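You operate a simulated robot arm through the tools that you are given. There is no shell and no other tool. Be economical: measure what you need, move in short steps, check, and stop when the job is done.

You are at the controls of a simulated robot arm. One attempt, no reset.

JOB
Wet the sponge, wipe up the flour dust and the yellow splash.
Fine: wet it under the sink tap; put it back; leave the tap off. What is to be rubbed or washed off counts as gone when no trace of it is left.

Only the result counts: the job must be done as asked and must still hold three seconds after the hand-in. Knocking over, shifting, dropping, spilling or breaking anything else fails it.

ROBOT AND FRAMES
A 6-joint arm with a two-finger parallel gripper, fixed in place. Base frame: the origin is at the foot of the arm, x ahead of it, y to its left, z up. Readings come in mm, rad, newtons and seconds.
With the tool pointing down near the work surface it reaches from about 180 to 760 mm from the base axis. Its first joint turns from -2.897 to 2.897 rad. Payload 3.91 kg.
Tool frame: the origin (TCP) lies between the finger pads and is the grasp point; the fingertips stand 30 mm ahead of it; z points along the fingers, y is the line along which they close. The gripper opens to 110 mm. The fingers are 20 mm wide and 10 mm thick; the gripper's body (48 by 112 mm) begins 55 mm behind the TCP.
Orientation is that of the tool frame in the base frame, as [roll, pitch, yaw] about the fixed x, y, z axes, in that order (R = Rz(yaw) Ry(pitch) Rx(roll)). With the fingers straight down and closing along the base's y, the tool's x points along the base's -x, its y along +y and its z along -z.

CONTROLS
- The arm moves only by the tool play_rows. Its argument "moves" is a list of rows, each an object of numbers (a shift or turn left out is 0, a gripper value left out holds the last): "dx", "dy", "dz": the shift along the tool's x, y, z in units of 300 mm (1.0 is 300 mm); "rx", "ry", "rz": the turn, a rotation vector about the tool's x, y, z in units of 90 degrees (1.0 is 90 degrees); "fingers": the gripper command, from -1 (fully open) to 1 (shut), values between in proportion. In form: [{"dx": .., "dy": .., "dz": .., "rx": .., "ry": .., "rz": .., "fingers": ..}, ...]. A call has 1 to 10 rows; each row is the pose to reach, as a shift and turn from the pose commanded when the call began, along the tool's axes at that moment. A call with a number of a shift or a turn outside -1 to 1 is refused whole. A row lasts 0.2 s, in which the tool goes at most 50 mm and 0.15 rad; a call with a longer step from one row to the next is refused whole, and so is a gripper value outside its range. A pose out of reach is approached as far as the arm can. The call stops where the force on the tool passes 40 N (or 10 N more than at its start, if that is more) or the arm is blocked; 0.2 s more then pass. The fingers move at their own pace (about 45 mm/s each) and stop on an object; they squeeze with about 23 N. The grip force told is the motor's: it shows also when the fingers shut on nothing. Time passes only in rows, and 0.2 s behind the last, so rows that repeat a pose let the fingers close. It gives the time, the measured TCP pose, the force on the tool (base axes), the opening and the grip force at its end, in the units of the frame above (readings bear some noise), with the torque about the TCP (base axes, N m) and any sound that the robot's microphone picked up.
- Cameras (640 x 400 px; columns grow to the right, rows downward): "scene" is fixed at [50.9, 501.6, 1382.3]; the picture's right is [-0.62, -0.78, 0.00], its down [-0.41, 0.32, -0.85] and it looks along [0.67, -0.53, -0.52] (base axes); focal length 214 px, centre (320, 200). "wrist" rides on the gripper at [71, 22, -107] in the tool frame; the picture's right is [-0.29, 0.96, 0.00], its down [-0.76, -0.23, -0.61] and it looks along [-0.58, -0.18, 0.79] (tool axes); focal length 243 px, centre (320, 200). There is no depth. A picture from a camera that has moved, and an enlarged one, comes with that camera's place and axes in the base frame and with its lens.
- snapshot(camera): a new picture of that camera. No time passes.
- raise_lower(by): slides the trunk up (or, below 0, down) by that many mm; the arm rides with it, the base frame stays. It gives what a move gives, with no picture.
- enlarge(camera, box): a new picture of the part [left, top, right, bottom] of that camera's present view, enlarged. No time passes.
- close_job(): hands the job in; it is judged then, once.

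Work in short steps. Places have to be worked out from the pictures, the camera data and where the tool is seen: move nearer, look again, correct. Check each grasp and each placing, and mend what went wrong. You have 120 turns and 68 pictures in all, those below and enlarged ones among them. Open the gripper and draw the arm clear of the work before you hand the job in, unless the task says otherwise; then end with one line.

The tools are called after ">>>" by a JSON object that holds its "op" and its "data". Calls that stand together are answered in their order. play_rows: Moves the arm, as the interface text tells. Its arguments: {"type":"object","properties":{"moves":{"type":"array","items":{"type":"object","properties":{"dx":{"type":"number"},"dy":{"type":"number"},"dz":{"type":"number"},"rx":{"type":"number"},"ry":{"type":"number"},"rz":{"type":"number"},"fingers":{"type":"number"}}}}},"required":["moves"]} The other tools are called the same way: raise_lower (by) slides the trunk up or down; snapshot (camera) takes a picture; enlarge (camera, box) takes an enlarged picture of a part of a camera's view; close_job () hands the job in.

At the start:

```text
time: 0.0
eef_pos: [317.1, 70.8, 1332.0]
ee_rot: [3.141, 0.001, -3.142]
force: [0.8, -0.1, -0.1]
ft_torque: [-0.03, 0.03, -0.05]
gripper_width: 110.2
finger_force: 0.0
trunk travel left (down, up): [-500.0, 90.0]
```

scene: 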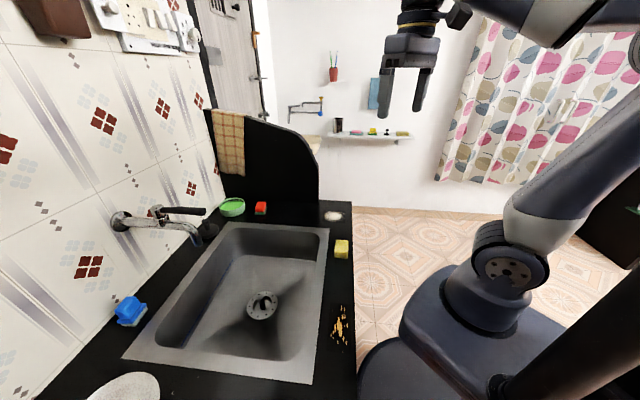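
wrist: 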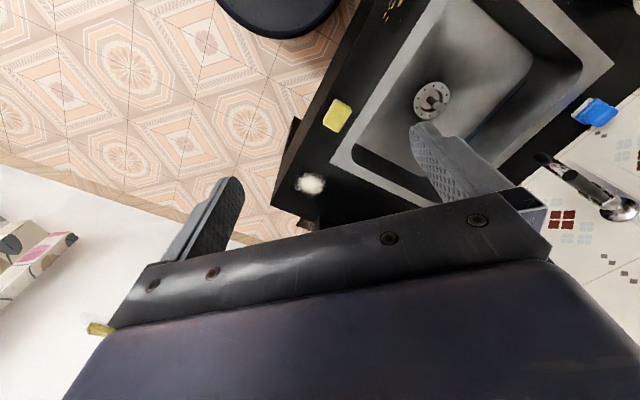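

I start by looking closer at the sink area to identify the sponge, flour, splash and tap.

>>> {"op": "enlarge", "data": {"camera": "scene", "box": [200, 180, 380, 292]}}

>>> {"op": "enlarge", "data": {"camera": "scene", "box": [80, 180, 380, 400]}}

>>> {"op": "enlarge", "data": {"camera": "wrist", "box": [270, 0, 640, 231]}}

```text
3.56 times, centred on (290, 236) of scene
camera zoom: at [50.9, 501.6, 1382.3], right [-0.62, -0.78, 0.0], down [-0.41, 0.32, -0.85], along [0.67, -0.53, -0.52], focal length 763 px, centre (427, 72)
```

zoom: 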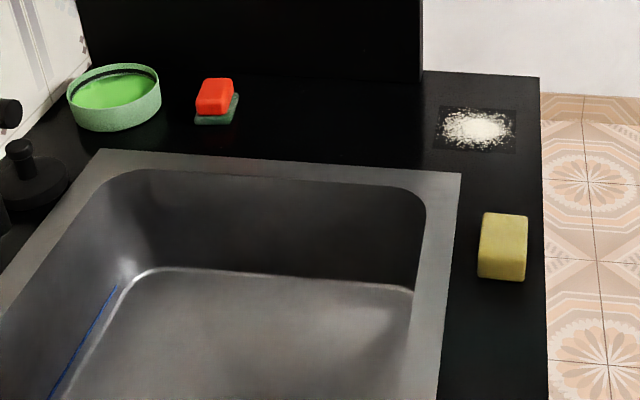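

```text
1.82 times, centred on (230, 290) of scene
camera zoom: at [50.9, 501.6, 1382.3], right [-0.62, -0.78, 0.0], down [-0.41, 0.32, -0.85], along [0.67, -0.53, -0.52], focal length 390 px, centre (484, 36)
```

zoom: 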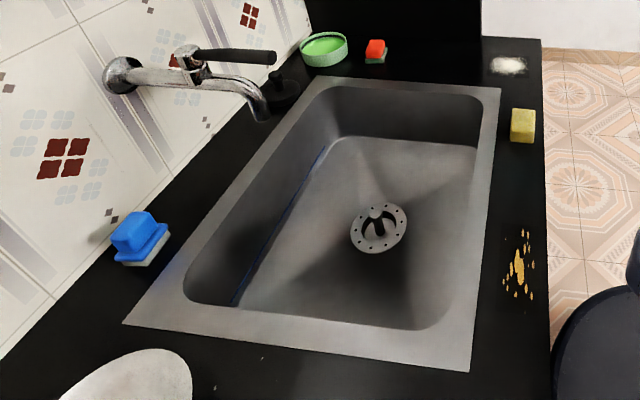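

```text
1.73 times, centred on (455, 116) of wrist
camera zoom: at [245.6, 93.5, 1439.4], right [0.29, 0.96, 0.0], down [0.76, -0.23, 0.61], along [0.58, -0.18, -0.79], focal length 420 px, centre (86, 346)
```

zoom: 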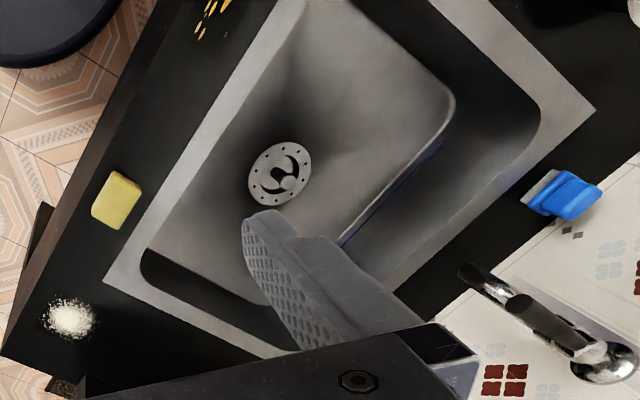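

Triangulating: the yellow sponge block is near (462,75,800), flour (650,-62,795), splash (264,268,795), spout tip (630,490,952). Lower the trunk partway to come nearer.

>>> {"op": "raise_lower", "data": {"by": -250}}

```text
time: 2.6
eef_pos: [317.7, 70.4, 1081.4]
ee_rot: [3.141, -0.001, 3.141]
force: [-0.1, 0.1, 0.1]
ft_torque: [-0.02, 0.0, 0.0]
gripper_width: 109.8
finger_force: 0.1
trunk travel left (down, up): [-250.0, 340.0]
```

>>> {"op": "snapshot", "data": {"camera": "wrist"}}

>>> {"op": "snapshot", "data": {"camera": "scene"}}

```text
62 pictures are left
camera wrist: at [245.6, 93.5, 1189.4], right [0.29, 0.96, 0.0], down [0.76, -0.23, 0.61], along [0.58, -0.18, -0.79], focal length 243 px, centre (320, 200)
```

wrist: 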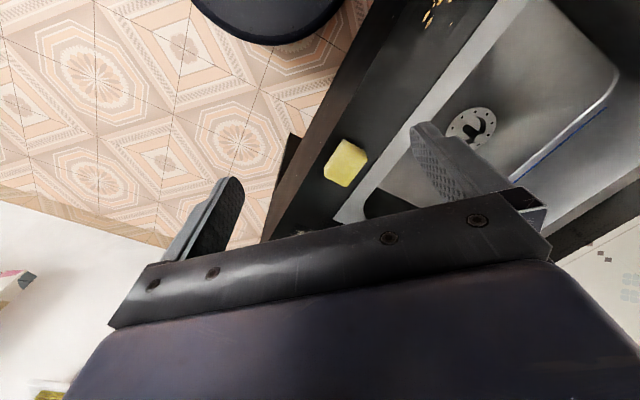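

```text
61 pictures are left
```

scene: 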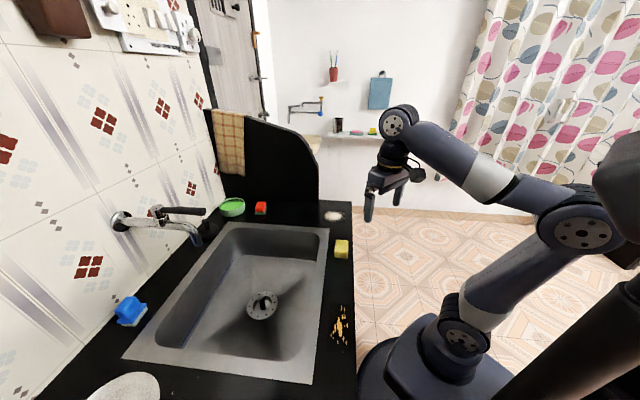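

Enlarge the sponge, flour neighbourhood and the tap to get shapes.

>>> {"op": "enlarge", "data": {"camera": "scene", "box": [310, 200, 374, 240]}}

>>> {"op": "enlarge", "data": {"camera": "scene", "box": [316, 230, 380, 270]}}

>>> {"op": "enlarge", "data": {"camera": "scene", "box": [100, 190, 228, 270]}}

>>> {"op": "enlarge", "data": {"camera": "scene", "box": [300, 290, 380, 360]}}

```text
10.00 times, centred on (342, 220) of scene
camera zoom: at [50.9, 501.6, 1382.3], right [-0.62, -0.78, 0.0], down [-0.41, 0.32, -0.85], along [0.67, -0.53, -0.52], focal length 2145 px, centre (100, 0)
```

zoom: 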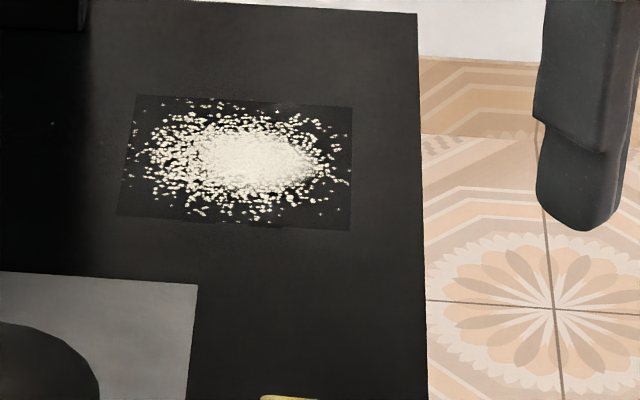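

```text
10.00 times, centred on (348, 250) of scene
camera zoom: at [50.9, 501.6, 1382.3], right [-0.62, -0.78, 0.0], down [-0.41, 0.32, -0.85], along [0.67, -0.53, -0.52], focal length 2145 px, centre (40, -300)
```

zoom: 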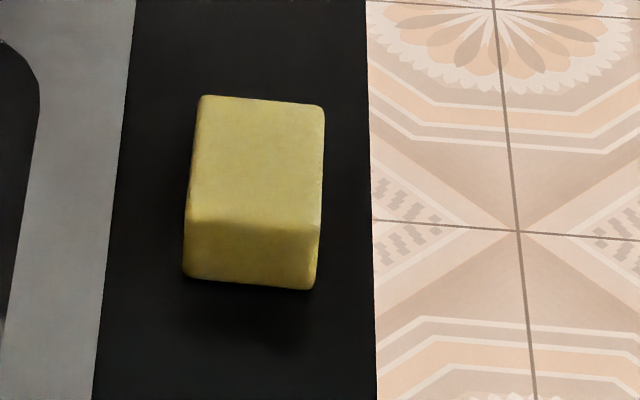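

```text
5.00 times, centred on (164, 230) of scene
camera zoom: at [50.9, 501.6, 1382.3], right [-0.62, -0.78, 0.0], down [-0.41, 0.32, -0.85], along [0.67, -0.53, -0.52], focal length 1072 px, centre (1100, 50)
```

zoom: 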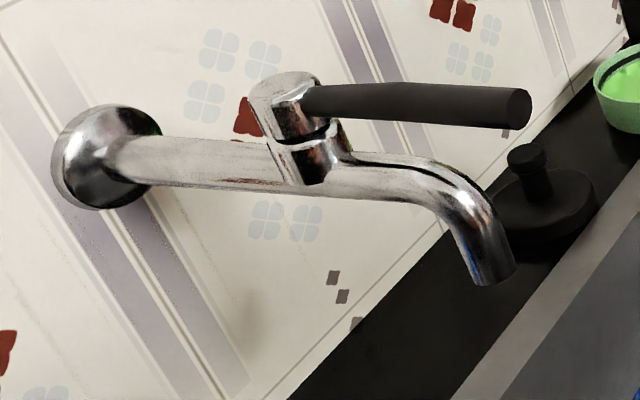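

```text
5.71 times, centred on (340, 325) of scene
camera zoom: at [50.9, 501.6, 1382.3], right [-0.62, -0.78, 0.0], down [-0.41, 0.32, -0.85], along [0.67, -0.53, -0.52], focal length 1226 px, centre (206, -514)
```

zoom: 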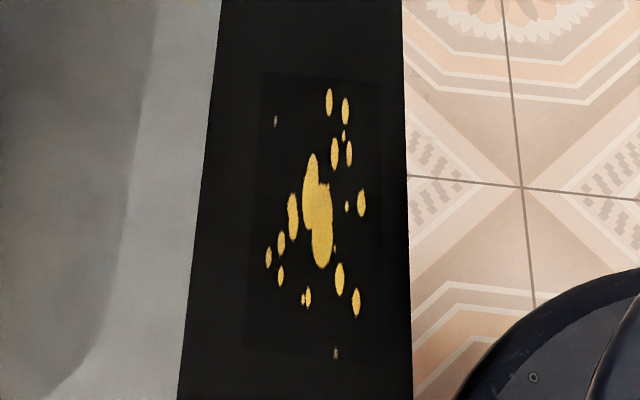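

The sponge measures about 48×66×28 mm, centre (467,67), turned 45°. I move above it, turning the tool so that the fingers close across the short side.

>>> {"op": "play_rows", "data": {"moves": [{"dx": -0.08, "dz": 0.07, "rz": 0.084, "fingers": -1}, {"dx": -0.17, "dz": 0.14, "rz": 0.167}, {"dx": -0.25, "dz": 0.21, "rz": 0.25}, {"dx": -0.33, "dz": 0.29, "rz": 0.333}, {"dx": -0.42, "dz": 0.36, "rz": 0.417}, {"dx": -0.5, "dy": -0.01, "dz": 0.43, "rz": 0.5}, {"dx": -0.5, "dy": -0.01, "dz": 0.43, "rz": 0.5}]}}

>>> {"op": "snapshot", "data": {"camera": "wrist"}}

>>> {"op": "snapshot", "data": {"camera": "scene"}}

```text
time: 4.2
eef_pos: [469.0, 67.6, 951.8]
ee_rot: [-3.141, 0.001, 2.353]
force: [-0.3, -0.5, 0.0]
ft_torque: [0.01, 0.0, -0.01]
gripper_width: 110.1
finger_force: 0.0
trunk travel left (down, up): [-250.0, 340.0]
```

```text
56 pictures are left
camera wrist: at [433.1, 133.9, 1060.4], right [0.88, 0.47, 0.0], down [0.37, -0.7, 0.61], along [0.29, -0.54, -0.79], focal length 243 px, centre (320, 200)
```

wrist: 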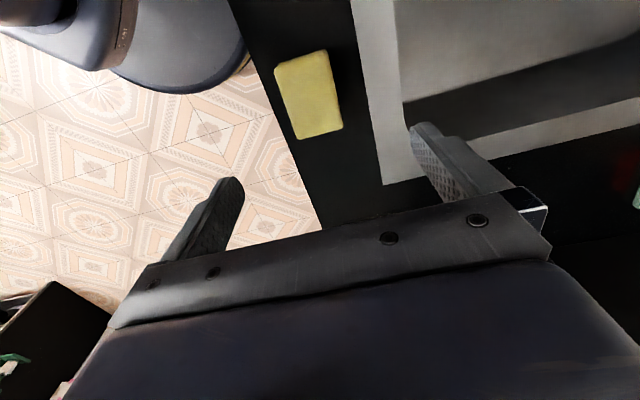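

```text
55 pictures are left
```

scene: 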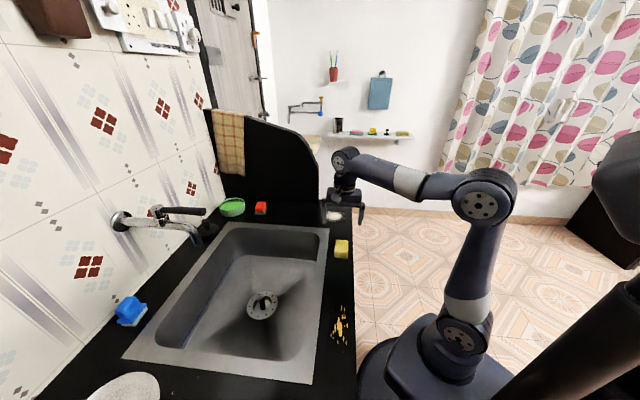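

Wrist view puts the sponge at about (455,75.5), top ≈818. Shift over it and come down to z 870, then check.

>>> {"op": "play_rows", "data": {"moves": [{"dx": 0.052, "dy": -0.014, "dz": 0.1}, {"dx": 0.052, "dy": -0.014, "dz": 0.19}, {"dx": 0.052, "dy": -0.014, "dz": 0.27}, {"dx": 0.052, "dy": -0.014, "dz": 0.27}]}}

>>> {"op": "snapshot", "data": {"camera": "wrist"}}

```text
time: 5.2
eef_pos: [453.8, 75.0, 871.0]
ee_rot: [3.141, 0.001, 2.356]
force: [0.5, 0.4, 0.3]
ft_torque: [-0.02, -0.03, 0.01]
gripper_width: 109.9
finger_force: 0.0
trunk travel left (down, up): [-250.0, 340.0]
```

```text
54 pictures are left
camera wrist: at [418.0, 141.9, 979.7], right [0.88, 0.47, 0.0], down [0.37, -0.7, 0.61], along [0.29, -0.54, -0.79], focal length 243 px, centre (320, 200)
```

wrist: 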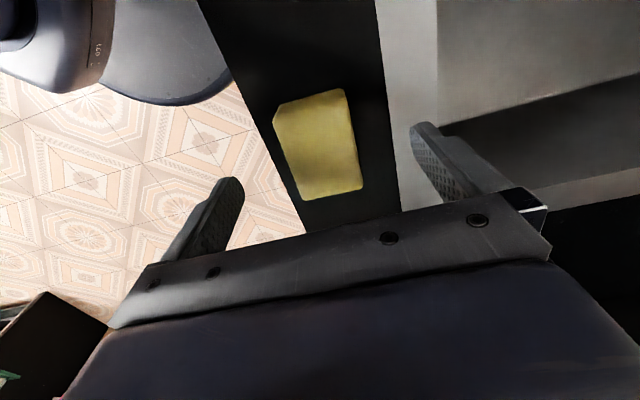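

Centre confirmed at (454.7,74). Descend to z≈829 and close.

>>> {"op": "play_rows", "data": {"moves": [{"dz": 0.05}, {"dz": 0.1}, {"dz": 0.14}, {"dz": 0.14}]}}

>>> {"op": "snapshot", "data": {"camera": "wrist"}}

>>> {"op": "enlarge", "data": {"camera": "scene", "box": [300, 210, 380, 270]}}

```text
time: 6.2
eef_pos: [454.1, 76.0, 831.6]
ee_rot: [3.136, 0.004, 2.356]
force: [-0.6, -0.6, 21.7]
ft_torque: [1.04, -0.72, 0.2]
gripper_width: 109.6
finger_force: 0.0
trunk travel left (down, up): [-250.0, 340.0]
```

```text
53 pictures are left
camera wrist: at [417.6, 142.3, 939.6], right [0.88, 0.47, 0.01], down [0.37, -0.7, 0.61], along [0.29, -0.53, -0.79], focal length 243 px, centre (320, 200)
```

wrist: 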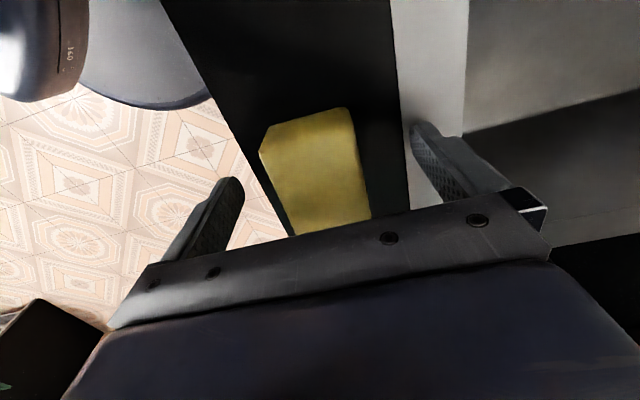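

```text
6.67 times, centred on (340, 240) of scene
camera zoom: at [50.9, 501.6, 1382.3], right [-0.62, -0.78, 0.0], down [-0.41, 0.32, -0.85], along [0.67, -0.53, -0.52], focal length 1430 px, centre (187, -67)
```

zoom: 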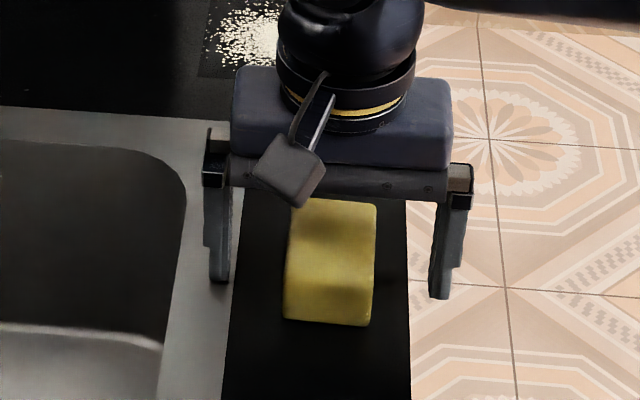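

A fingertip touched the sink rim (≈z 801). Raise a little, narrow the opening to about 66 mm, then descend again.

>>> {"op": "play_rows", "data": {"moves": [{"dz": -0.02}, {"dz": -0.03, "fingers": -0.2}, {"dz": -0.03}, {"dz": -0.03}, {"dz": -0.03}]}}

>>> {"op": "enlarge", "data": {"camera": "scene", "box": [300, 210, 380, 270]}}

```text
time: 7.4
eef_pos: [453.6, 75.8, 838.3]
ee_rot: [3.141, 0.0, 2.357]
force: [-0.3, 0.2, 0.3]
ft_torque: [0.04, 0.0, -0.01]
gripper_width: 66.0
finger_force: 0.0
trunk travel left (down, up): [-250.0, 340.0]
```

```text
6.67 times, centred on (340, 240) of scene
camera zoom: at [50.9, 501.6, 1382.3], right [-0.62, -0.78, 0.0], down [-0.41, 0.32, -0.85], along [0.67, -0.53, -0.52], focal length 1430 px, centre (187, -67)
```

zoom: 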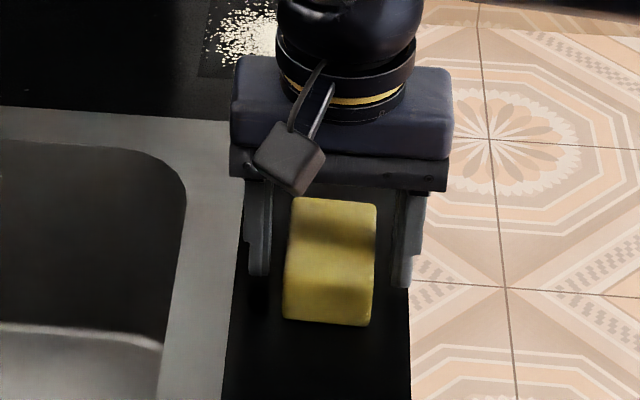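

Both fingers clear the sides. Lower to about z 829 and close on the sponge.

>>> {"op": "play_rows", "data": {"moves": [{"dz": 0.015}, {"dz": 0.03}, {"dz": 0.03}]}}

```text
time: 8.2
eef_pos: [452.9, 76.2, 829.3]
ee_rot: [3.14, 0.0, 2.357]
force: [-0.4, 1.7, 8.1]
ft_torque: [-0.15, 0.22, -0.03]
gripper_width: 66.1
finger_force: 0.0
trunk travel left (down, up): [-250.0, 340.0]
```

Tips touch the counter (≈z 800). Raise 5 mm so the sponge will protrude below the tips, and close.

>>> {"op": "play_rows", "data": {"moves": [{"dz": -0.018}, {"dz": -0.018, "fingers": 1}, {"dz": -0.018}, {"dz": -0.018}, {"dz": -0.018}, {"dz": -0.018}]}}

>>> {"op": "enlarge", "data": {"camera": "scene", "box": [300, 210, 380, 270]}}

```text
time: 9.6
eef_pos: [453.7, 76.6, 835.7]
ee_rot: [-3.141, -0.001, 2.356]
force: [-0.4, 0.3, -0.7]
ft_torque: [0.0, 0.0, 0.0]
gripper_width: 47.2
finger_force: 23.0
trunk travel left (down, up): [-250.0, 340.0]
```

```text
6.67 times, centred on (340, 240) of scene
camera zoom: at [50.9, 501.6, 1382.3], right [-0.62, -0.78, 0.0], down [-0.41, 0.32, -0.85], along [0.67, -0.53, -0.52], focal length 1430 px, centre (187, -67)
```

zoom: 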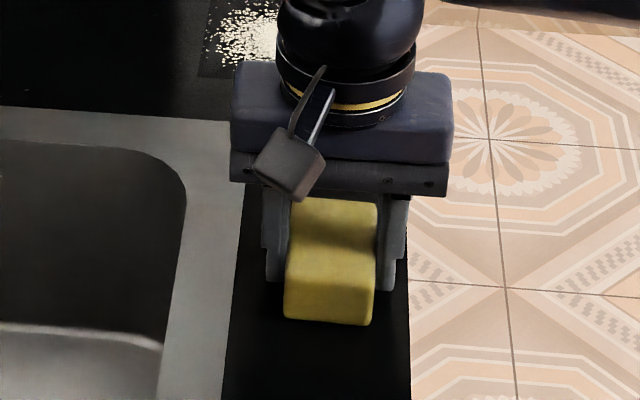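

Grasp works (47 mm); rest pose noted: TCP (453.7,76.3,835.7). I'll release it in place first and open the tap with the empty gripper, then fetch the sponge. Open to 66 mm and lift.

>>> {"op": "play_rows", "data": {"moves": [{"fingers": -0.2}, {"fingers": -0.2}, {"fingers": -0.2}, {"dz": -0.12}, {"dz": -0.27}, {"dz": -0.42}, {"dz": -0.57}, {"dz": -0.72}, {"dz": -0.85}]}}

```text
time: 11.6
eef_pos: [454.4, 76.4, 1077.4]
ee_rot: [3.139, 0.002, 2.356]
force: [0.1, -0.7, 0.3]
ft_torque: [0.01, 0.02, 0.0]
gripper_width: 65.8
finger_force: 0.0
out of reach, approached as far as the arm can: row 9
trunk travel left (down, up): [-250.0, 340.0]
```

Reach limit met; raise the trunk 150 mm for the tap work.

>>> {"op": "raise_lower", "data": {"by": 150}}

```text
time: 13.3
eef_pos: [453.2, 75.1, 1227.2]
ee_rot: [3.138, 0.002, 2.357]
force: [0.0, 0.4, -0.1]
ft_torque: [-0.03, 0.0, -0.01]
gripper_width: 66.0
finger_force: 0.0
trunk travel left (down, up): [-400.0, 190.0]
```

Rotate the tool to face the wall and move toward (430,270,1190).

>>> {"op": "play_rows", "data": {"moves": [{"dx": 0.052, "dy": 0.04, "dz": 0.012, "rz": -0.09}, {"dx": 0.104, "dy": 0.08, "dz": 0.024, "rz": -0.18}, {"dx": 0.156, "dy": 0.12, "dz": 0.036, "rz": -0.27}, {"dx": 0.208, "dy": 0.16, "dz": 0.048, "rz": -0.36}, {"dx": 0.26, "dy": 0.2, "dz": 0.06, "rz": -0.45}, {"dx": 0.312, "dy": 0.24, "dz": 0.072, "rz": -0.54}, {"dx": 0.364, "dy": 0.28, "dz": 0.084, "rz": -0.63}, {"dx": 0.416, "dy": 0.32, "dz": 0.096, "rz": -0.72}, {"dx": 0.468, "dy": 0.36, "dz": 0.108, "rz": -0.81}, {"dx": 0.52, "dy": 0.4, "dz": 0.12, "rz": -0.9}]}}

```text
time: 15.5
eef_pos: [427.6, 272.5, 1192.4]
ee_rot: [-3.14, 0.003, -2.509]
force: [-0.9, -0.3, 0.5]
ft_torque: [0.01, 0.01, 0.01]
gripper_width: 66.0
finger_force: 0.0
trunk travel left (down, up): [-400.0, 190.0]
```

Finish yaw, then tilt 45° toward the wall.

>>> {"op": "play_rows", "data": {"moves": [{"rz": -0.095}, {"rz": -0.095}]}}

>>> {"op": "play_rows", "data": {"moves": [{"ry": -0.085}, {"ry": -0.17}, {"ry": -0.255}, {"ry": -0.34}, {"ry": -0.42}, {"ry": -0.5}, {"ry": -0.5}]}}

>>> {"op": "snapshot", "data": {"camera": "wrist"}}

>>> {"op": "snapshot", "data": {"camera": "scene"}}

```text
time: 16.1
eef_pos: [428.6, 270.4, 1191.5]
ee_rot: [-3.14, 0.003, -2.361]
force: [-0.5, 0.2, -0.2]
ft_torque: [0.01, -0.02, 0.02]
gripper_width: 66.3
finger_force: 0.1
trunk travel left (down, up): [-400.0, 190.0]
```

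```text
time: 17.7
eef_pos: [427.8, 271.7, 1190.7]
ee_rot: [-3.139, 0.789, -2.36]
force: [-0.1, 0.6, -0.6]
ft_torque: [-0.01, -0.01, 0.0]
gripper_width: 66.0
finger_force: 0.1
trunk travel left (down, up): [-400.0, 190.0]
```

```text
49 pictures are left
camera wrist: at [322.1, 199.1, 1216.9], right [-0.53, 0.83, 0.2], down [0.23, -0.09, 0.97], along [0.82, 0.56, -0.15], focal length 243 px, centre (320, 200)
```

wrist: 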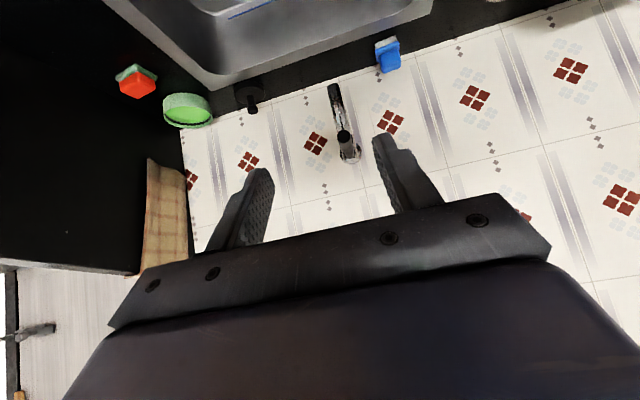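

```text
48 pictures are left
```

scene: 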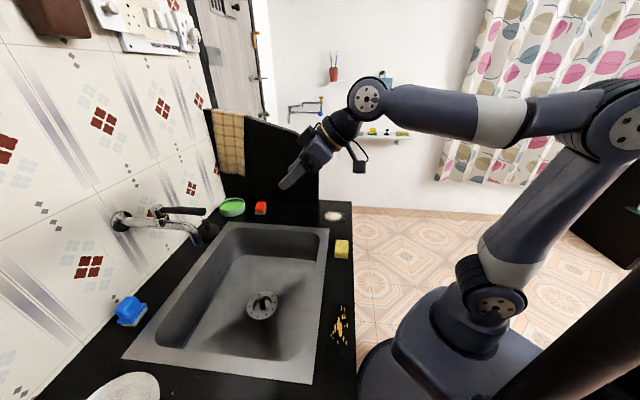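

>>> {"op": "enlarge", "data": {"camera": "wrist", "box": [290, 70, 402, 170]}}

```text
4.00 times, centred on (346, 120) of wrist
camera zoom: at [322.1, 199.1, 1216.9], right [-0.53, 0.83, 0.2], down [0.23, -0.09, 0.97], along [0.82, 0.56, -0.15], focal length 970 px, centre (216, 520)
```

zoom: 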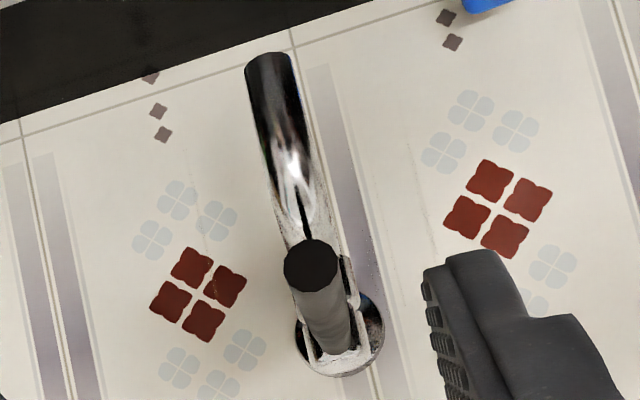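

Lever end confirmed at (595,454.5,1067.5), lever pointing out from the wall; spout tip (630,490,952). Approach to 80 mm short of a straddling grasp.

>>> {"op": "play_rows", "data": {"moves": [{"dx": -0.068, "dy": 0.008, "dz": 0.131}, {"dx": -0.136, "dy": 0.016, "dz": 0.262}, {"dx": -0.203, "dy": 0.025, "dz": 0.392}, {"dx": -0.271, "dy": 0.033, "dz": 0.523}, {"dx": -0.339, "dy": 0.041, "dz": 0.654}, {"dx": -0.339, "dy": 0.041, "dz": 0.654}]}}

>>> {"op": "snapshot", "data": {"camera": "wrist"}}

>>> {"op": "enlarge", "data": {"camera": "scene", "box": [100, 140, 340, 290]}}

```text
time: 19.1
eef_pos: [572.7, 428.5, 1121.8]
ee_rot: [-3.14, 0.787, -2.36]
force: [0.4, -0.2, 0.7]
ft_torque: [-0.04, -0.02, -0.01]
gripper_width: 66.2
finger_force: 0.1
trunk travel left (down, up): [-400.0, 190.0]
```

```text
46 pictures are left
camera wrist: at [466.6, 357.3, 1148.7], right [-0.53, 0.83, 0.2], down [0.24, -0.09, 0.97], along [0.82, 0.56, -0.15], focal length 243 px, centre (320, 200)
```

wrist: 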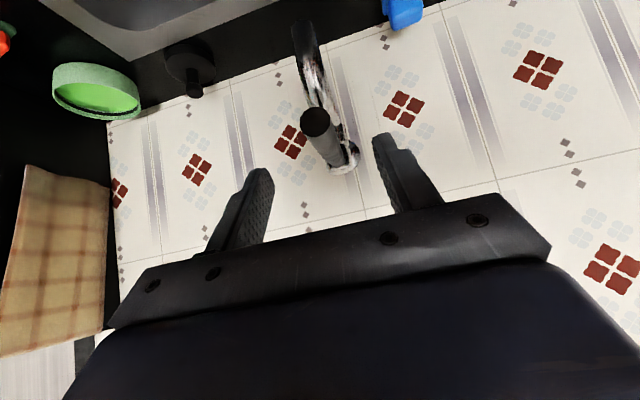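

```text
2.67 times, centred on (220, 215) of scene
camera zoom: at [50.9, 501.6, 1382.3], right [-0.62, -0.78, 0.0], down [-0.41, 0.32, -0.85], along [0.67, -0.53, -0.52], focal length 572 px, centre (587, 160)
```

zoom: 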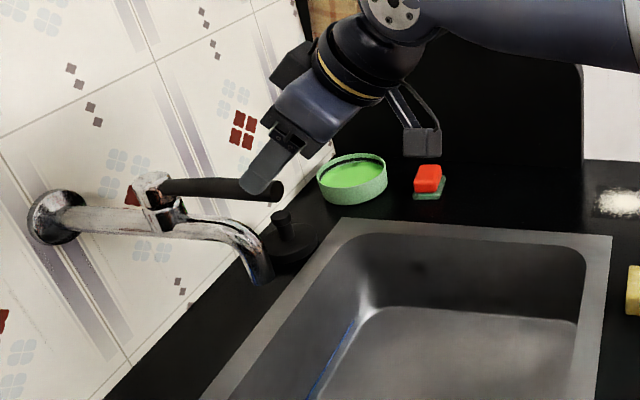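

Aligned. Advance 76 mm to straddle the lever.

>>> {"op": "play_rows", "data": {"moves": [{"dy": 0.013, "dz": 0.09}, {"dy": 0.013, "dz": 0.18}, {"dy": 0.013, "dz": 0.255}, {"dy": 0.013, "dz": 0.255}]}}

>>> {"op": "snapshot", "data": {"camera": "wrist"}}

>>> {"op": "enlarge", "data": {"camera": "scene", "box": [100, 160, 260, 260]}}

```text
time: 20.1
eef_pos: [607.1, 468.8, 1070.0]
ee_rot: [-3.14, 0.787, -2.362]
force: [1.0, 0.2, -0.4]
ft_torque: [0.0, 0.04, 0.01]
gripper_width: 66.1
finger_force: 0.0
trunk travel left (down, up): [-400.0, 190.0]
```

```text
44 pictures are left
camera wrist: at [501.3, 397.0, 1095.8], right [-0.53, 0.83, 0.2], down [0.24, -0.09, 0.97], along [0.82, 0.56, -0.15], focal length 243 px, centre (320, 200)
```

wrist: 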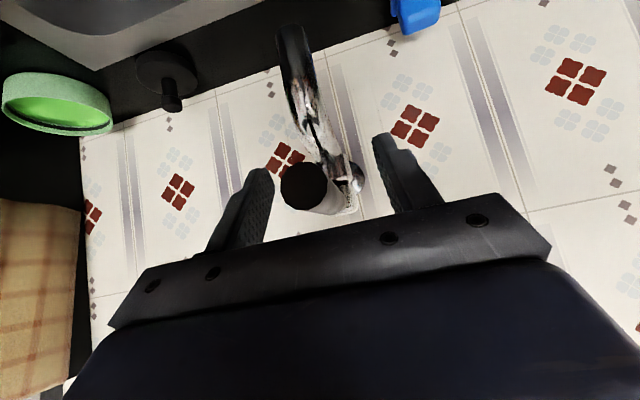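

```text
4.00 times, centred on (180, 210) of scene
camera zoom: at [50.9, 501.6, 1382.3], right [-0.62, -0.78, 0.0], down [-0.41, 0.32, -0.85], along [0.67, -0.53, -0.52], focal length 858 px, centre (880, 160)
```

zoom: 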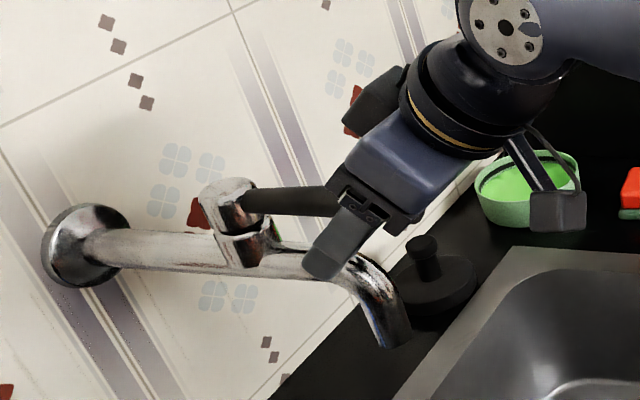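

Lever is centred between the fingers within ~3 mm. Close on it.

>>> {"op": "play_rows", "data": {"moves": [{"dy": -0.006, "fingers": 1}, {"dy": -0.006}, {"dy": -0.006}, {"dy": -0.006}, {"dy": -0.006}]}}

```text
time: 21.3
eef_pos: [607.9, 466.9, 1070.7]
ee_rot: [-3.138, 0.786, -2.362]
force: [0.9, -0.3, -0.2]
ft_torque: [-0.03, 0.01, 0.35]
gripper_width: 20.7
finger_force: 45.3
trunk travel left (down, up): [-400.0, 190.0]
```

Lever gripped (20.7 mm). Try lifting 12 mm and read the force.

>>> {"op": "play_rows", "data": {"moves": [{"dx": -0.014, "dz": -0.014}, {"dx": -0.028, "dz": -0.028}, {"dx": -0.028, "dz": -0.028}]}}

>>> {"op": "enlarge", "data": {"camera": "scene", "box": [100, 160, 260, 260]}}

```text
time: 22.1
eef_pos: [609.4, 467.2, 1075.7]
ee_rot: [-3.14, 0.775, -2.363]
force: [-4.3, -4.7, -34.8]
ft_torque: [-0.13, 0.12, 0.53]
gripper_width: 20.8
finger_force: 45.1
trunk travel left (down, up): [-400.0, 190.0]
```

```text
4.00 times, centred on (180, 210) of scene
camera zoom: at [50.9, 501.6, 1382.3], right [-0.62, -0.78, 0.0], down [-0.41, 0.32, -0.85], along [0.67, -0.53, -0.52], focal length 858 px, centre (880, 160)
```

zoom: 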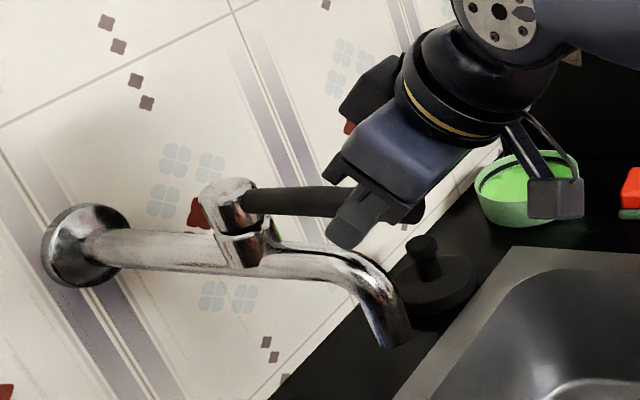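

It does not lift (35 N at 5 mm). Return and try turning it sideways (tool +y) 12 mm.

>>> {"op": "play_rows", "data": {"moves": [{"dx": 0.014, "dz": 0.014}, {"dx": 0.028, "dz": 0.028}, {"dx": 0.028, "dz": 0.028}]}}

>>> {"op": "play_rows", "data": {"moves": [{"dy": 0.015}, {"dy": 0.03}, {"dy": 0.04}, {"dy": 0.04}]}}

```text
time: 22.9
eef_pos: [609.4, 468.1, 1076.5]
ee_rot: [-3.137, 0.798, -2.36]
force: [4.9, 0.4, 6.2]
ft_torque: [-0.92, 0.89, 0.3]
gripper_width: 20.4
finger_force: 45.0
trunk travel left (down, up): [-400.0, 190.0]
```

```text
time: 23.6
eef_pos: [607.2, 468.7, 1075.7]
ee_rot: [-3.125, 0.802, -2.361]
force: [19.4, -12.3, 2.6]
ft_torque: [-0.82, 0.35, 0.24]
gripper_width: 20.9
finger_force: 45.2
trunk travel left (down, up): [-400.0, 190.0]
stopped in row 3: the force on the tool passed its limit at 42 N (the readings are from after the stop); the commanded pose is now the measured one
```

+y is blocked. Try the opposite way.

>>> {"op": "play_rows", "data": {"moves": [{"dy": -0.015}, {"dy": -0.03}, {"dy": -0.045}, {"dy": -0.06}, {"dy": -0.06}]}}

>>> {"op": "enlarge", "data": {"camera": "scene", "box": [100, 160, 260, 260]}}

```text
time: 24.8
eef_pos: [614.3, 460.2, 1075.4]
ee_rot: [-3.131, 0.799, -2.357]
force: [-16.0, 11.8, -0.7]
ft_torque: [0.46, -0.24, 2.04]
gripper_width: 23.1
finger_force: 45.0
trunk travel left (down, up): [-400.0, 190.0]
```

```text
4.00 times, centred on (180, 210) of scene
camera zoom: at [50.9, 501.6, 1382.3], right [-0.62, -0.78, 0.0], down [-0.41, 0.32, -0.85], along [0.67, -0.53, -0.52], focal length 858 px, centre (880, 160)
```

zoom: 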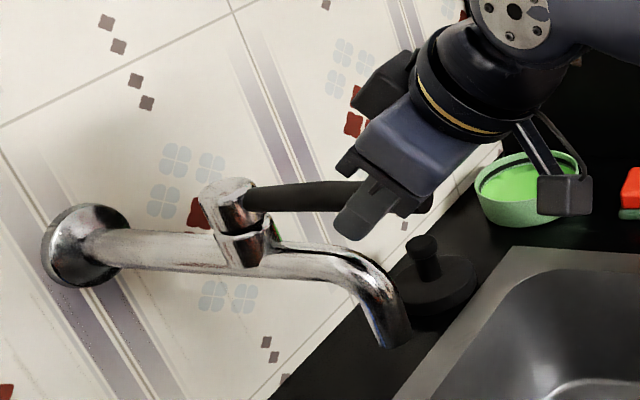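

It yields this way (11 mm, with twisting torque). Loosen the fingers to ~42 mm so only one finger pushes, and continue.

>>> {"op": "play_rows", "data": {"moves": [{"fingers": 0.25}, {"fingers": 0.25}, {"dy": -0.03}, {"dy": -0.06}, {"dy": -0.06}]}}

>>> {"op": "enlarge", "data": {"camera": "scene", "box": [100, 160, 260, 260]}}

>>> {"op": "snapshot", "data": {"camera": "wrist"}}

```text
time: 26.0
eef_pos: [628.8, 447.7, 1076.3]
ee_rot: [-3.132, 0.8, -2.362]
force: [1.0, -0.5, 0.3]
ft_torque: [0.02, 0.03, 0.01]
gripper_width: 41.4
finger_force: 0.0
trunk travel left (down, up): [-400.0, 190.0]
```

```text
4.00 times, centred on (180, 210) of scene
camera zoom: at [50.9, 501.6, 1382.3], right [-0.62, -0.78, 0.0], down [-0.41, 0.32, -0.85], along [0.67, -0.53, -0.52], focal length 858 px, centre (880, 160)
```

zoom: 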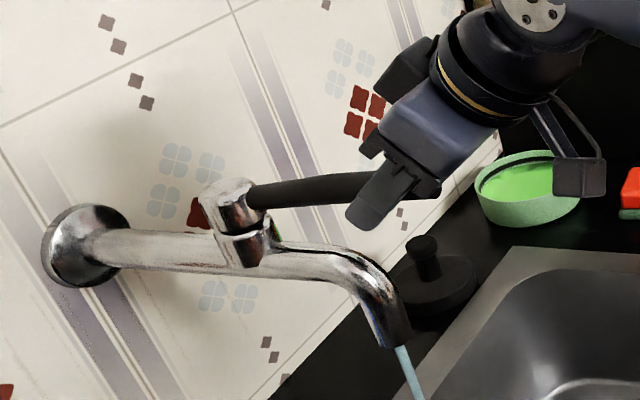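

```text
39 pictures are left
camera wrist: at [522.2, 374.9, 1100.2], right [-0.52, 0.83, 0.2], down [0.22, -0.09, 0.97], along [0.82, 0.55, -0.14], focal length 243 px, centre (320, 200)
```

wrist: 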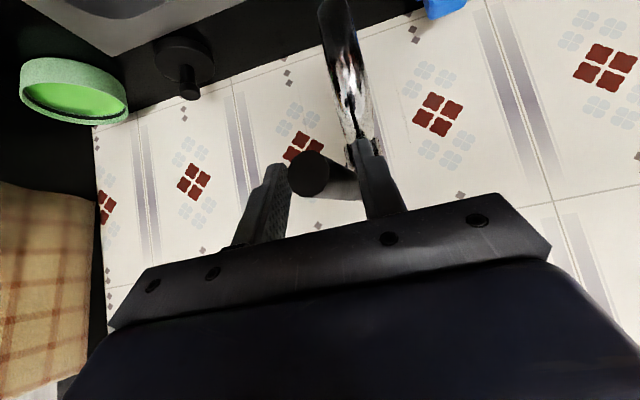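

Water is running in a thin stream. Retract straight back from the lever, then untilt.

>>> {"op": "play_rows", "data": {"moves": [{"dz": -0.13}, {"dz": -0.28}, {"dz": -0.43}, {"dz": -0.5}]}}

>>> {"op": "play_rows", "data": {"moves": [{"ry": 0.085}, {"ry": 0.17}, {"ry": 0.255}, {"ry": 0.34}, {"ry": 0.42}, {"ry": 0.5}, {"ry": 0.5}]}}

>>> {"op": "snapshot", "data": {"camera": "scene"}}

```text
time: 27.0
eef_pos: [550.0, 368.5, 1182.3]
ee_rot: [-3.131, 0.8, -2.358]
force: [0.4, -0.2, 0.2]
ft_torque: [0.03, -0.03, 0.01]
gripper_width: 41.4
finger_force: 0.1
trunk travel left (down, up): [-400.0, 190.0]
```

```text
time: 28.6
eef_pos: [540.7, 364.9, 1159.9]
ee_rot: [-3.132, 0.153, -2.367]
force: [-0.5, -0.4, 0.6]
ft_torque: [-0.01, 0.01, -0.02]
gripper_width: 41.2
finger_force: 0.0
out of reach, approached as far as the arm can: row 5, 6, 7
trunk travel left (down, up): [-400.0, 190.0]
```

```text
38 pictures are left
```

scene: 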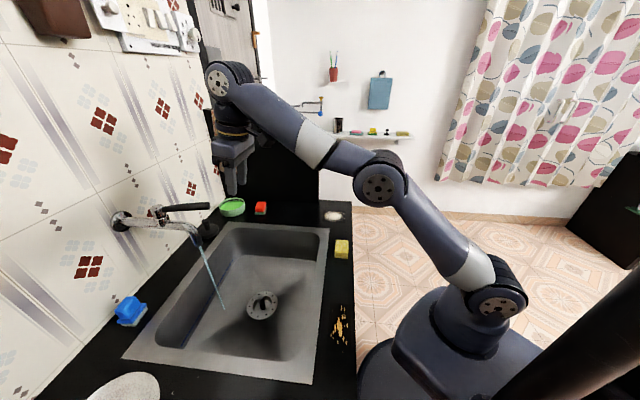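

Stream lands well in the basin. Move back over the sponge, turning the tool back.

>>> {"op": "play_rows", "data": {"moves": [{"dx": 0.088, "dy": -0.048, "rz": 0.09, "fingers": -0.2}, {"dx": 0.177, "dy": -0.096, "rz": 0.18}, {"dx": 0.265, "dy": -0.143, "rz": 0.27}, {"dx": 0.354, "dy": -0.191, "rz": 0.36}, {"dx": 0.442, "dy": -0.239, "rz": 0.45}, {"dx": 0.53, "dy": -0.287, "rz": 0.54}, {"dx": 0.619, "dy": -0.335, "rz": 0.63}, {"dx": 0.707, "dy": -0.382, "rz": 0.72}, {"dx": 0.796, "dy": -0.43, "rz": 0.81}, {"dx": 0.884, "dy": -0.478, "rz": 0.9}]}}

>>> {"op": "raise_lower", "data": {"by": -150}}

```text
time: 30.8
eef_pos: [453.1, 80.3, 1122.2]
ee_rot: [2.992, 0.035, 2.498]
force: [-0.3, -0.8, -0.3]
ft_torque: [0.0, 0.02, -0.01]
gripper_width: 65.7
finger_force: 0.1
trunk travel left (down, up): [-400.0, 190.0]
```

```text
time: 32.6
eef_pos: [452.2, 79.3, 970.5]
ee_rot: [2.991, 0.034, 2.5]
force: [0.3, 0.2, -0.9]
ft_torque: [-0.03, 0.01, 0.02]
gripper_width: 65.9
finger_force: 0.1
trunk travel left (down, up): [-250.0, 340.0]
```

Correct residual tilt and yaw.

>>> {"op": "play_rows", "data": {"moves": [{"rx": 0.048, "ry": 0.0074, "rz": 0.0467}, {"rx": 0.097, "ry": 0.0148, "rz": 0.0933}, {"rx": 0.097, "ry": 0.0148, "rz": 0.0933}]}}

```text
time: 33.4
eef_pos: [452.7, 79.8, 971.8]
ee_rot: [-3.14, 0.001, 2.354]
force: [1.0, 0.5, -0.5]
ft_torque: [-0.01, 0.02, -0.01]
gripper_width: 66.1
finger_force: 0.0
trunk travel left (down, up): [-250.0, 340.0]
```

Now shift to (453.7,76.3) and descend to z 836, then grip.

>>> {"op": "play_rows", "data": {"moves": [{"dx": -0.011, "dy": -0.006, "dz": 0.12}, {"dx": -0.011, "dy": -0.006, "dz": 0.24}, {"dx": -0.011, "dy": -0.006, "dz": 0.36}, {"dx": -0.011, "dy": -0.006, "dz": 0.42}, {"dx": -0.011, "dy": -0.006, "dz": 0.453}, {"dx": -0.011, "dy": -0.006, "dz": 0.453}]}}

>>> {"op": "play_rows", "data": {"moves": [{"fingers": 1}, {"fingers": 1}, {"fingers": 1}, {"fingers": 1}, {"fingers": 1}]}}

>>> {"op": "enlarge", "data": {"camera": "scene", "box": [300, 210, 380, 270]}}

```text
time: 34.8
eef_pos: [454.1, 75.8, 835.4]
ee_rot: [-3.142, 0.0, 2.354]
force: [0.4, 0.0, -0.5]
ft_torque: [0.01, -0.01, 0.0]
gripper_width: 66.2
finger_force: 0.1
trunk travel left (down, up): [-250.0, 340.0]
```

```text
time: 36.0
eef_pos: [453.6, 75.5, 834.6]
ee_rot: [-3.142, -0.002, 2.355]
force: [-1.4, 0.0, -0.8]
ft_torque: [0.02, 0.01, 0.0]
gripper_width: 47.2
finger_force: 22.9
trunk travel left (down, up): [-250.0, 340.0]
```

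```text
6.67 times, centred on (340, 240) of scene
camera zoom: at [50.9, 501.6, 1382.3], right [-0.62, -0.78, 0.0], down [-0.41, 0.32, -0.85], along [0.67, -0.53, -0.52], focal length 1430 px, centre (187, -67)
```

zoom: 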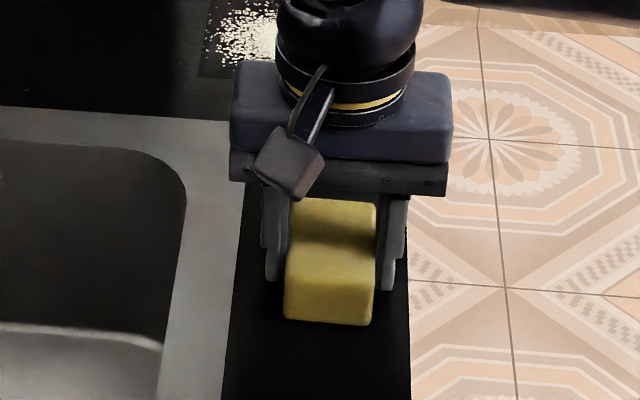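

Gripped. Lift ~130 mm.

>>> {"op": "play_rows", "data": {"moves": [{"dz": -0.05}, {"dz": -0.18}, {"dz": -0.31}, {"dz": -0.43}, {"dz": -0.43}]}}

>>> {"op": "play_rows", "data": {"moves": [{"dx": 0.052, "dy": 0.04, "rz": -0.09}, {"dx": 0.104, "dy": 0.08, "rz": -0.18}, {"dx": 0.156, "dy": 0.12, "rz": -0.27}, {"dx": 0.208, "dy": 0.16, "rz": -0.36}, {"dx": 0.26, "dy": 0.2, "rz": -0.45}, {"dx": 0.312, "dy": 0.24, "rz": -0.54}, {"dx": 0.364, "dy": 0.28, "rz": -0.63}, {"dx": 0.416, "dy": 0.32, "rz": -0.72}, {"dx": 0.468, "dy": 0.36, "rz": -0.81}, {"dx": 0.52, "dy": 0.4, "rz": -0.9}]}}

>>> {"op": "play_rows", "data": {"moves": [{"rz": -0.095}, {"rz": -0.095}]}}

>>> {"op": "play_rows", "data": {"moves": [{"ry": -0.085}, {"ry": -0.17}, {"ry": -0.255}, {"ry": -0.34}, {"ry": -0.42}, {"ry": -0.5}, {"ry": -0.5}]}}

>>> {"op": "snapshot", "data": {"camera": "scene"}}

```text
time: 37.2
eef_pos: [453.9, 74.3, 966.0]
ee_rot: [-3.141, -0.003, 2.356]
force: [0.4, -0.1, 0.4]
ft_torque: [0.0, -0.02, 0.02]
gripper_width: 0.0
finger_force: 23.3
trunk travel left (down, up): [-250.0, 340.0]
```

```text
time: 39.4
eef_pos: [429.1, 272.9, 965.9]
ee_rot: [3.14, 0.001, -2.512]
force: [-0.7, -0.6, -0.1]
ft_torque: [-0.02, 0.01, 0.03]
gripper_width: 0.0
finger_force: 23.1
trunk travel left (down, up): [-250.0, 340.0]
```

```text
time: 40.0
eef_pos: [428.4, 271.6, 965.7]
ee_rot: [3.139, 0.0, -2.363]
force: [0.0, -0.6, -0.8]
ft_torque: [0.0, -0.04, -0.01]
gripper_width: 0.1
finger_force: 23.4
trunk travel left (down, up): [-250.0, 340.0]
```

```text
time: 41.6
eef_pos: [428.7, 271.4, 965.8]
ee_rot: [3.14, 0.788, -2.365]
force: [-0.8, -0.2, -0.5]
ft_torque: [-0.03, 0.04, 0.01]
gripper_width: 0.0
finger_force: 23.2
trunk travel left (down, up): [-250.0, 340.0]
```

```text
36 pictures are left
```

scene: 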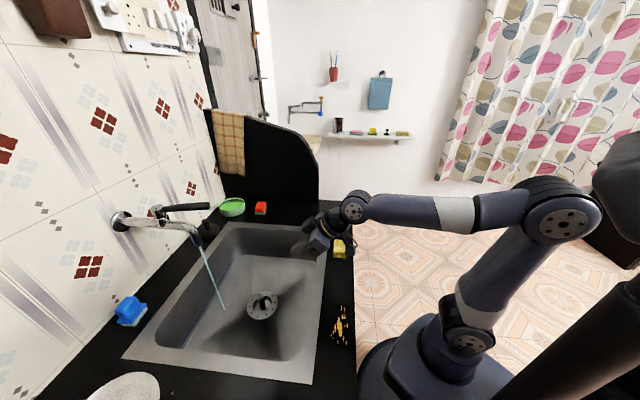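

The sponge slipped out during the lift (width 0). Go back over it and look before regrasping.

>>> {"op": "play_rows", "data": {"moves": [{"ry": 0.085, "fingers": -0.2}, {"ry": 0.17}, {"ry": 0.255}, {"ry": 0.34}, {"ry": 0.42}, {"ry": 0.5}, {"ry": 0.5}]}}

>>> {"op": "play_rows", "data": {"moves": [{"dx": 0.04, "dy": -0.052, "rz": 0.09}, {"dx": 0.08, "dy": -0.104, "rz": 0.18}, {"dx": 0.12, "dy": -0.156, "rz": 0.27}, {"dx": 0.16, "dy": -0.208, "rz": 0.36}, {"dx": 0.2, "dy": -0.26, "rz": 0.45}, {"dx": 0.24, "dy": -0.312, "rz": 0.54}, {"dx": 0.28, "dy": -0.364, "rz": 0.63}, {"dx": 0.32, "dy": -0.416, "rz": 0.72}, {"dx": 0.36, "dy": -0.468, "rz": 0.81}, {"dx": 0.4, "dy": -0.52, "rz": 0.9}]}}

>>> {"op": "play_rows", "data": {"moves": [{"rz": 0.095}, {"rz": 0.095}]}}

>>> {"op": "snapshot", "data": {"camera": "wrist"}}

>>> {"op": "enlarge", "data": {"camera": "scene", "box": [300, 210, 380, 270]}}

```text
time: 43.2
eef_pos: [429.1, 271.6, 964.5]
ee_rot: [3.141, -0.002, -2.365]
force: [0.1, -0.1, -0.3]
ft_torque: [-0.03, 0.0, -0.01]
gripper_width: 66.2
finger_force: 0.1
trunk travel left (down, up): [-250.0, 340.0]
```

```text
time: 45.4
eef_pos: [453.0, 73.5, 963.4]
ee_rot: [-3.141, 0.002, 2.502]
force: [-0.6, -0.1, 0.6]
ft_torque: [-0.01, 0.02, 0.0]
gripper_width: 66.0
finger_force: 0.1
trunk travel left (down, up): [-250.0, 340.0]
```

```text
time: 46.0
eef_pos: [453.6, 74.6, 964.5]
ee_rot: [3.141, -0.003, 2.354]
force: [0.6, -0.2, 0.4]
ft_torque: [0.0, 0.02, 0.03]
gripper_width: 66.0
finger_force: 0.0
trunk travel left (down, up): [-250.0, 340.0]
```

```text
35 pictures are left
camera wrist: at [417.8, 140.9, 1072.2], right [0.88, 0.47, 0.0], down [0.37, -0.7, 0.61], along [0.28, -0.54, -0.79], focal length 243 px, centre (320, 200)
```

wrist: 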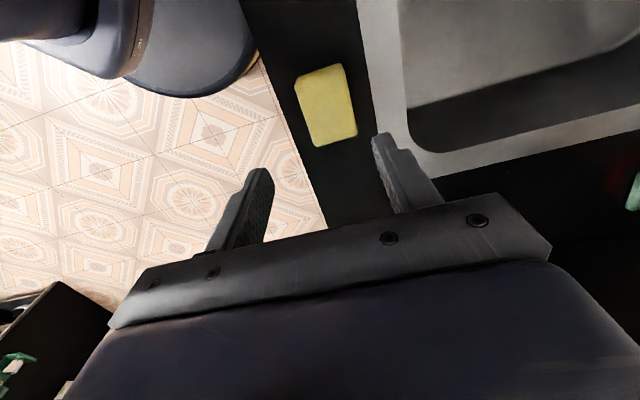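

```text
6.67 times, centred on (340, 240) of scene
camera zoom: at [50.9, 501.6, 1382.3], right [-0.62, -0.78, 0.0], down [-0.41, 0.32, -0.85], along [0.67, -0.53, -0.52], focal length 1430 px, centre (187, -67)
```

zoom: 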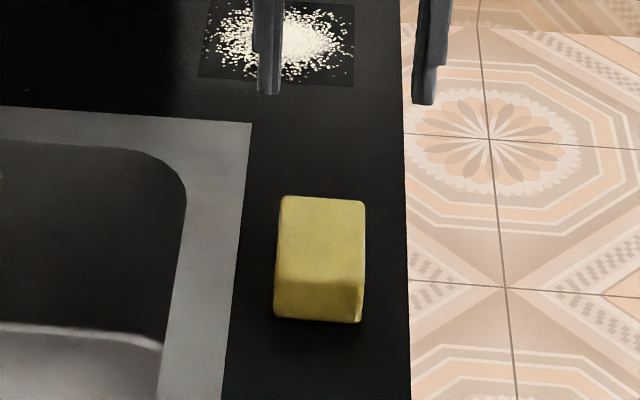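

The sponge is upright, shifted ~6 mm toward the sink. Regrasp deeper (z 832), then lift slowly and check.

>>> {"op": "play_rows", "data": {"moves": [{"dx": 0.0035, "dy": 0.02, "dz": 0.12}, {"dx": 0.0035, "dy": 0.02, "dz": 0.24}, {"dx": 0.0035, "dy": 0.02, "dz": 0.36}, {"dx": 0.0035, "dy": 0.02, "dz": 0.42}, {"dx": 0.0035, "dy": 0.02, "dz": 0.442}, {"dx": 0.0035, "dy": 0.02, "dz": 0.442}]}}

>>> {"op": "play_rows", "data": {"moves": [{"fingers": 1}, {"fingers": 1}, {"fingers": 1}, {"fingers": 1}, {"fingers": 1}, {"fingers": 1}]}}

>>> {"op": "play_rows", "data": {"moves": [{"dz": -0.01}, {"dz": -0.02}, {"dz": -0.03}, {"dz": -0.04}, {"dz": -0.05}, {"dz": -0.06}, {"dz": -0.07}]}}

>>> {"op": "enlarge", "data": {"camera": "scene", "box": [300, 210, 380, 270]}}

```text
time: 47.4
eef_pos: [456.3, 80.9, 833.4]
ee_rot: [3.141, -0.002, 2.354]
force: [0.4, 0.7, -0.5]
ft_torque: [-0.02, 0.01, 0.0]
gripper_width: 66.1
finger_force: 0.1
trunk travel left (down, up): [-250.0, 340.0]
```

```text
time: 48.8
eef_pos: [455.8, 80.9, 833.2]
ee_rot: [3.142, -0.002, 2.354]
force: [-0.3, -0.2, 0.3]
ft_torque: [0.02, 0.01, 0.01]
gripper_width: 47.1
finger_force: 23.0
trunk travel left (down, up): [-250.0, 340.0]
```

```text
time: 50.4
eef_pos: [456.1, 80.9, 852.5]
ee_rot: [-3.142, -0.002, 2.352]
force: [-0.3, 0.1, -0.4]
ft_torque: [0.0, -0.02, -0.02]
gripper_width: 47.1
finger_force: 23.3
trunk travel left (down, up): [-250.0, 340.0]
```

```text
6.67 times, centred on (340, 240) of scene
camera zoom: at [50.9, 501.6, 1382.3], right [-0.62, -0.78, 0.0], down [-0.41, 0.32, -0.85], along [0.67, -0.53, -0.52], focal length 1430 px, centre (187, -67)
```

zoom: 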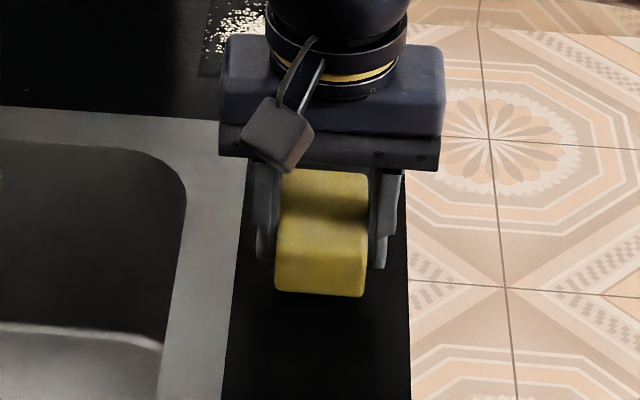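

Lifted 20 mm and held. Continue slowly upward.

>>> {"op": "play_rows", "data": {"moves": [{"dz": -0.02}, {"dz": -0.05}, {"dz": -0.08}, {"dz": -0.12}, {"dz": -0.16}, {"dz": -0.2}, {"dz": -0.24}, {"dz": -0.28}, {"dz": -0.31}, {"dz": -0.33}]}}

```text
time: 52.6
eef_pos: [455.3, 81.6, 953.4]
ee_rot: [-3.141, -0.002, 2.354]
force: [-0.1, 0.4, -0.4]
ft_torque: [0.01, 0.0, -0.02]
gripper_width: 47.1
finger_force: 22.9
trunk travel left (down, up): [-250.0, 340.0]
```

Held. Now move and turn toward the sink in gentle steps.

>>> {"op": "play_rows", "data": {"moves": [{"dx": 0.02, "dy": 0.02, "rz": -0.03}, {"dx": 0.05, "dy": 0.04, "rz": -0.08}, {"dx": 0.08, "dy": 0.06, "rz": -0.13}, {"dx": 0.11, "dy": 0.085, "rz": -0.19}, {"dx": 0.14, "dy": 0.11, "rz": -0.25}, {"dx": 0.17, "dy": 0.13, "rz": -0.31}, {"dx": 0.2, "dy": 0.15, "rz": -0.37}, {"dx": 0.225, "dy": 0.17, "rz": -0.42}, {"dx": 0.25, "dy": 0.19, "rz": -0.47}, {"dx": 0.26, "dy": 0.2, "rz": -0.5}]}}

>>> {"op": "play_rows", "data": {"moves": [{"dx": 0.02, "rz": -0.03}, {"dx": 0.05, "rz": -0.08}, {"dx": 0.08, "rz": -0.13}, {"dx": 0.11, "rz": -0.19}, {"dx": 0.14, "rz": -0.25}, {"dx": 0.17, "rz": -0.31}, {"dx": 0.2, "rz": -0.37}, {"dx": 0.225, "rz": -0.42}, {"dx": 0.25, "rz": -0.47}, {"dx": 0.26, "rz": -0.5}]}}

```text
time: 54.8
eef_pos: [442.9, 178.5, 950.7]
ee_rot: [3.14, -0.002, -3.141]
force: [0.0, 0.0, -0.9]
ft_torque: [-0.01, 0.0, -0.01]
gripper_width: 47.0
finger_force: 23.1
trunk travel left (down, up): [-250.0, 340.0]
```

```text
time: 57.0
eef_pos: [364.2, 178.0, 953.0]
ee_rot: [3.139, -0.002, -2.356]
force: [-0.6, 0.1, 0.0]
ft_torque: [0.0, 0.0, 0.03]
gripper_width: 46.9
finger_force: 22.7
trunk travel left (down, up): [-250.0, 340.0]
```

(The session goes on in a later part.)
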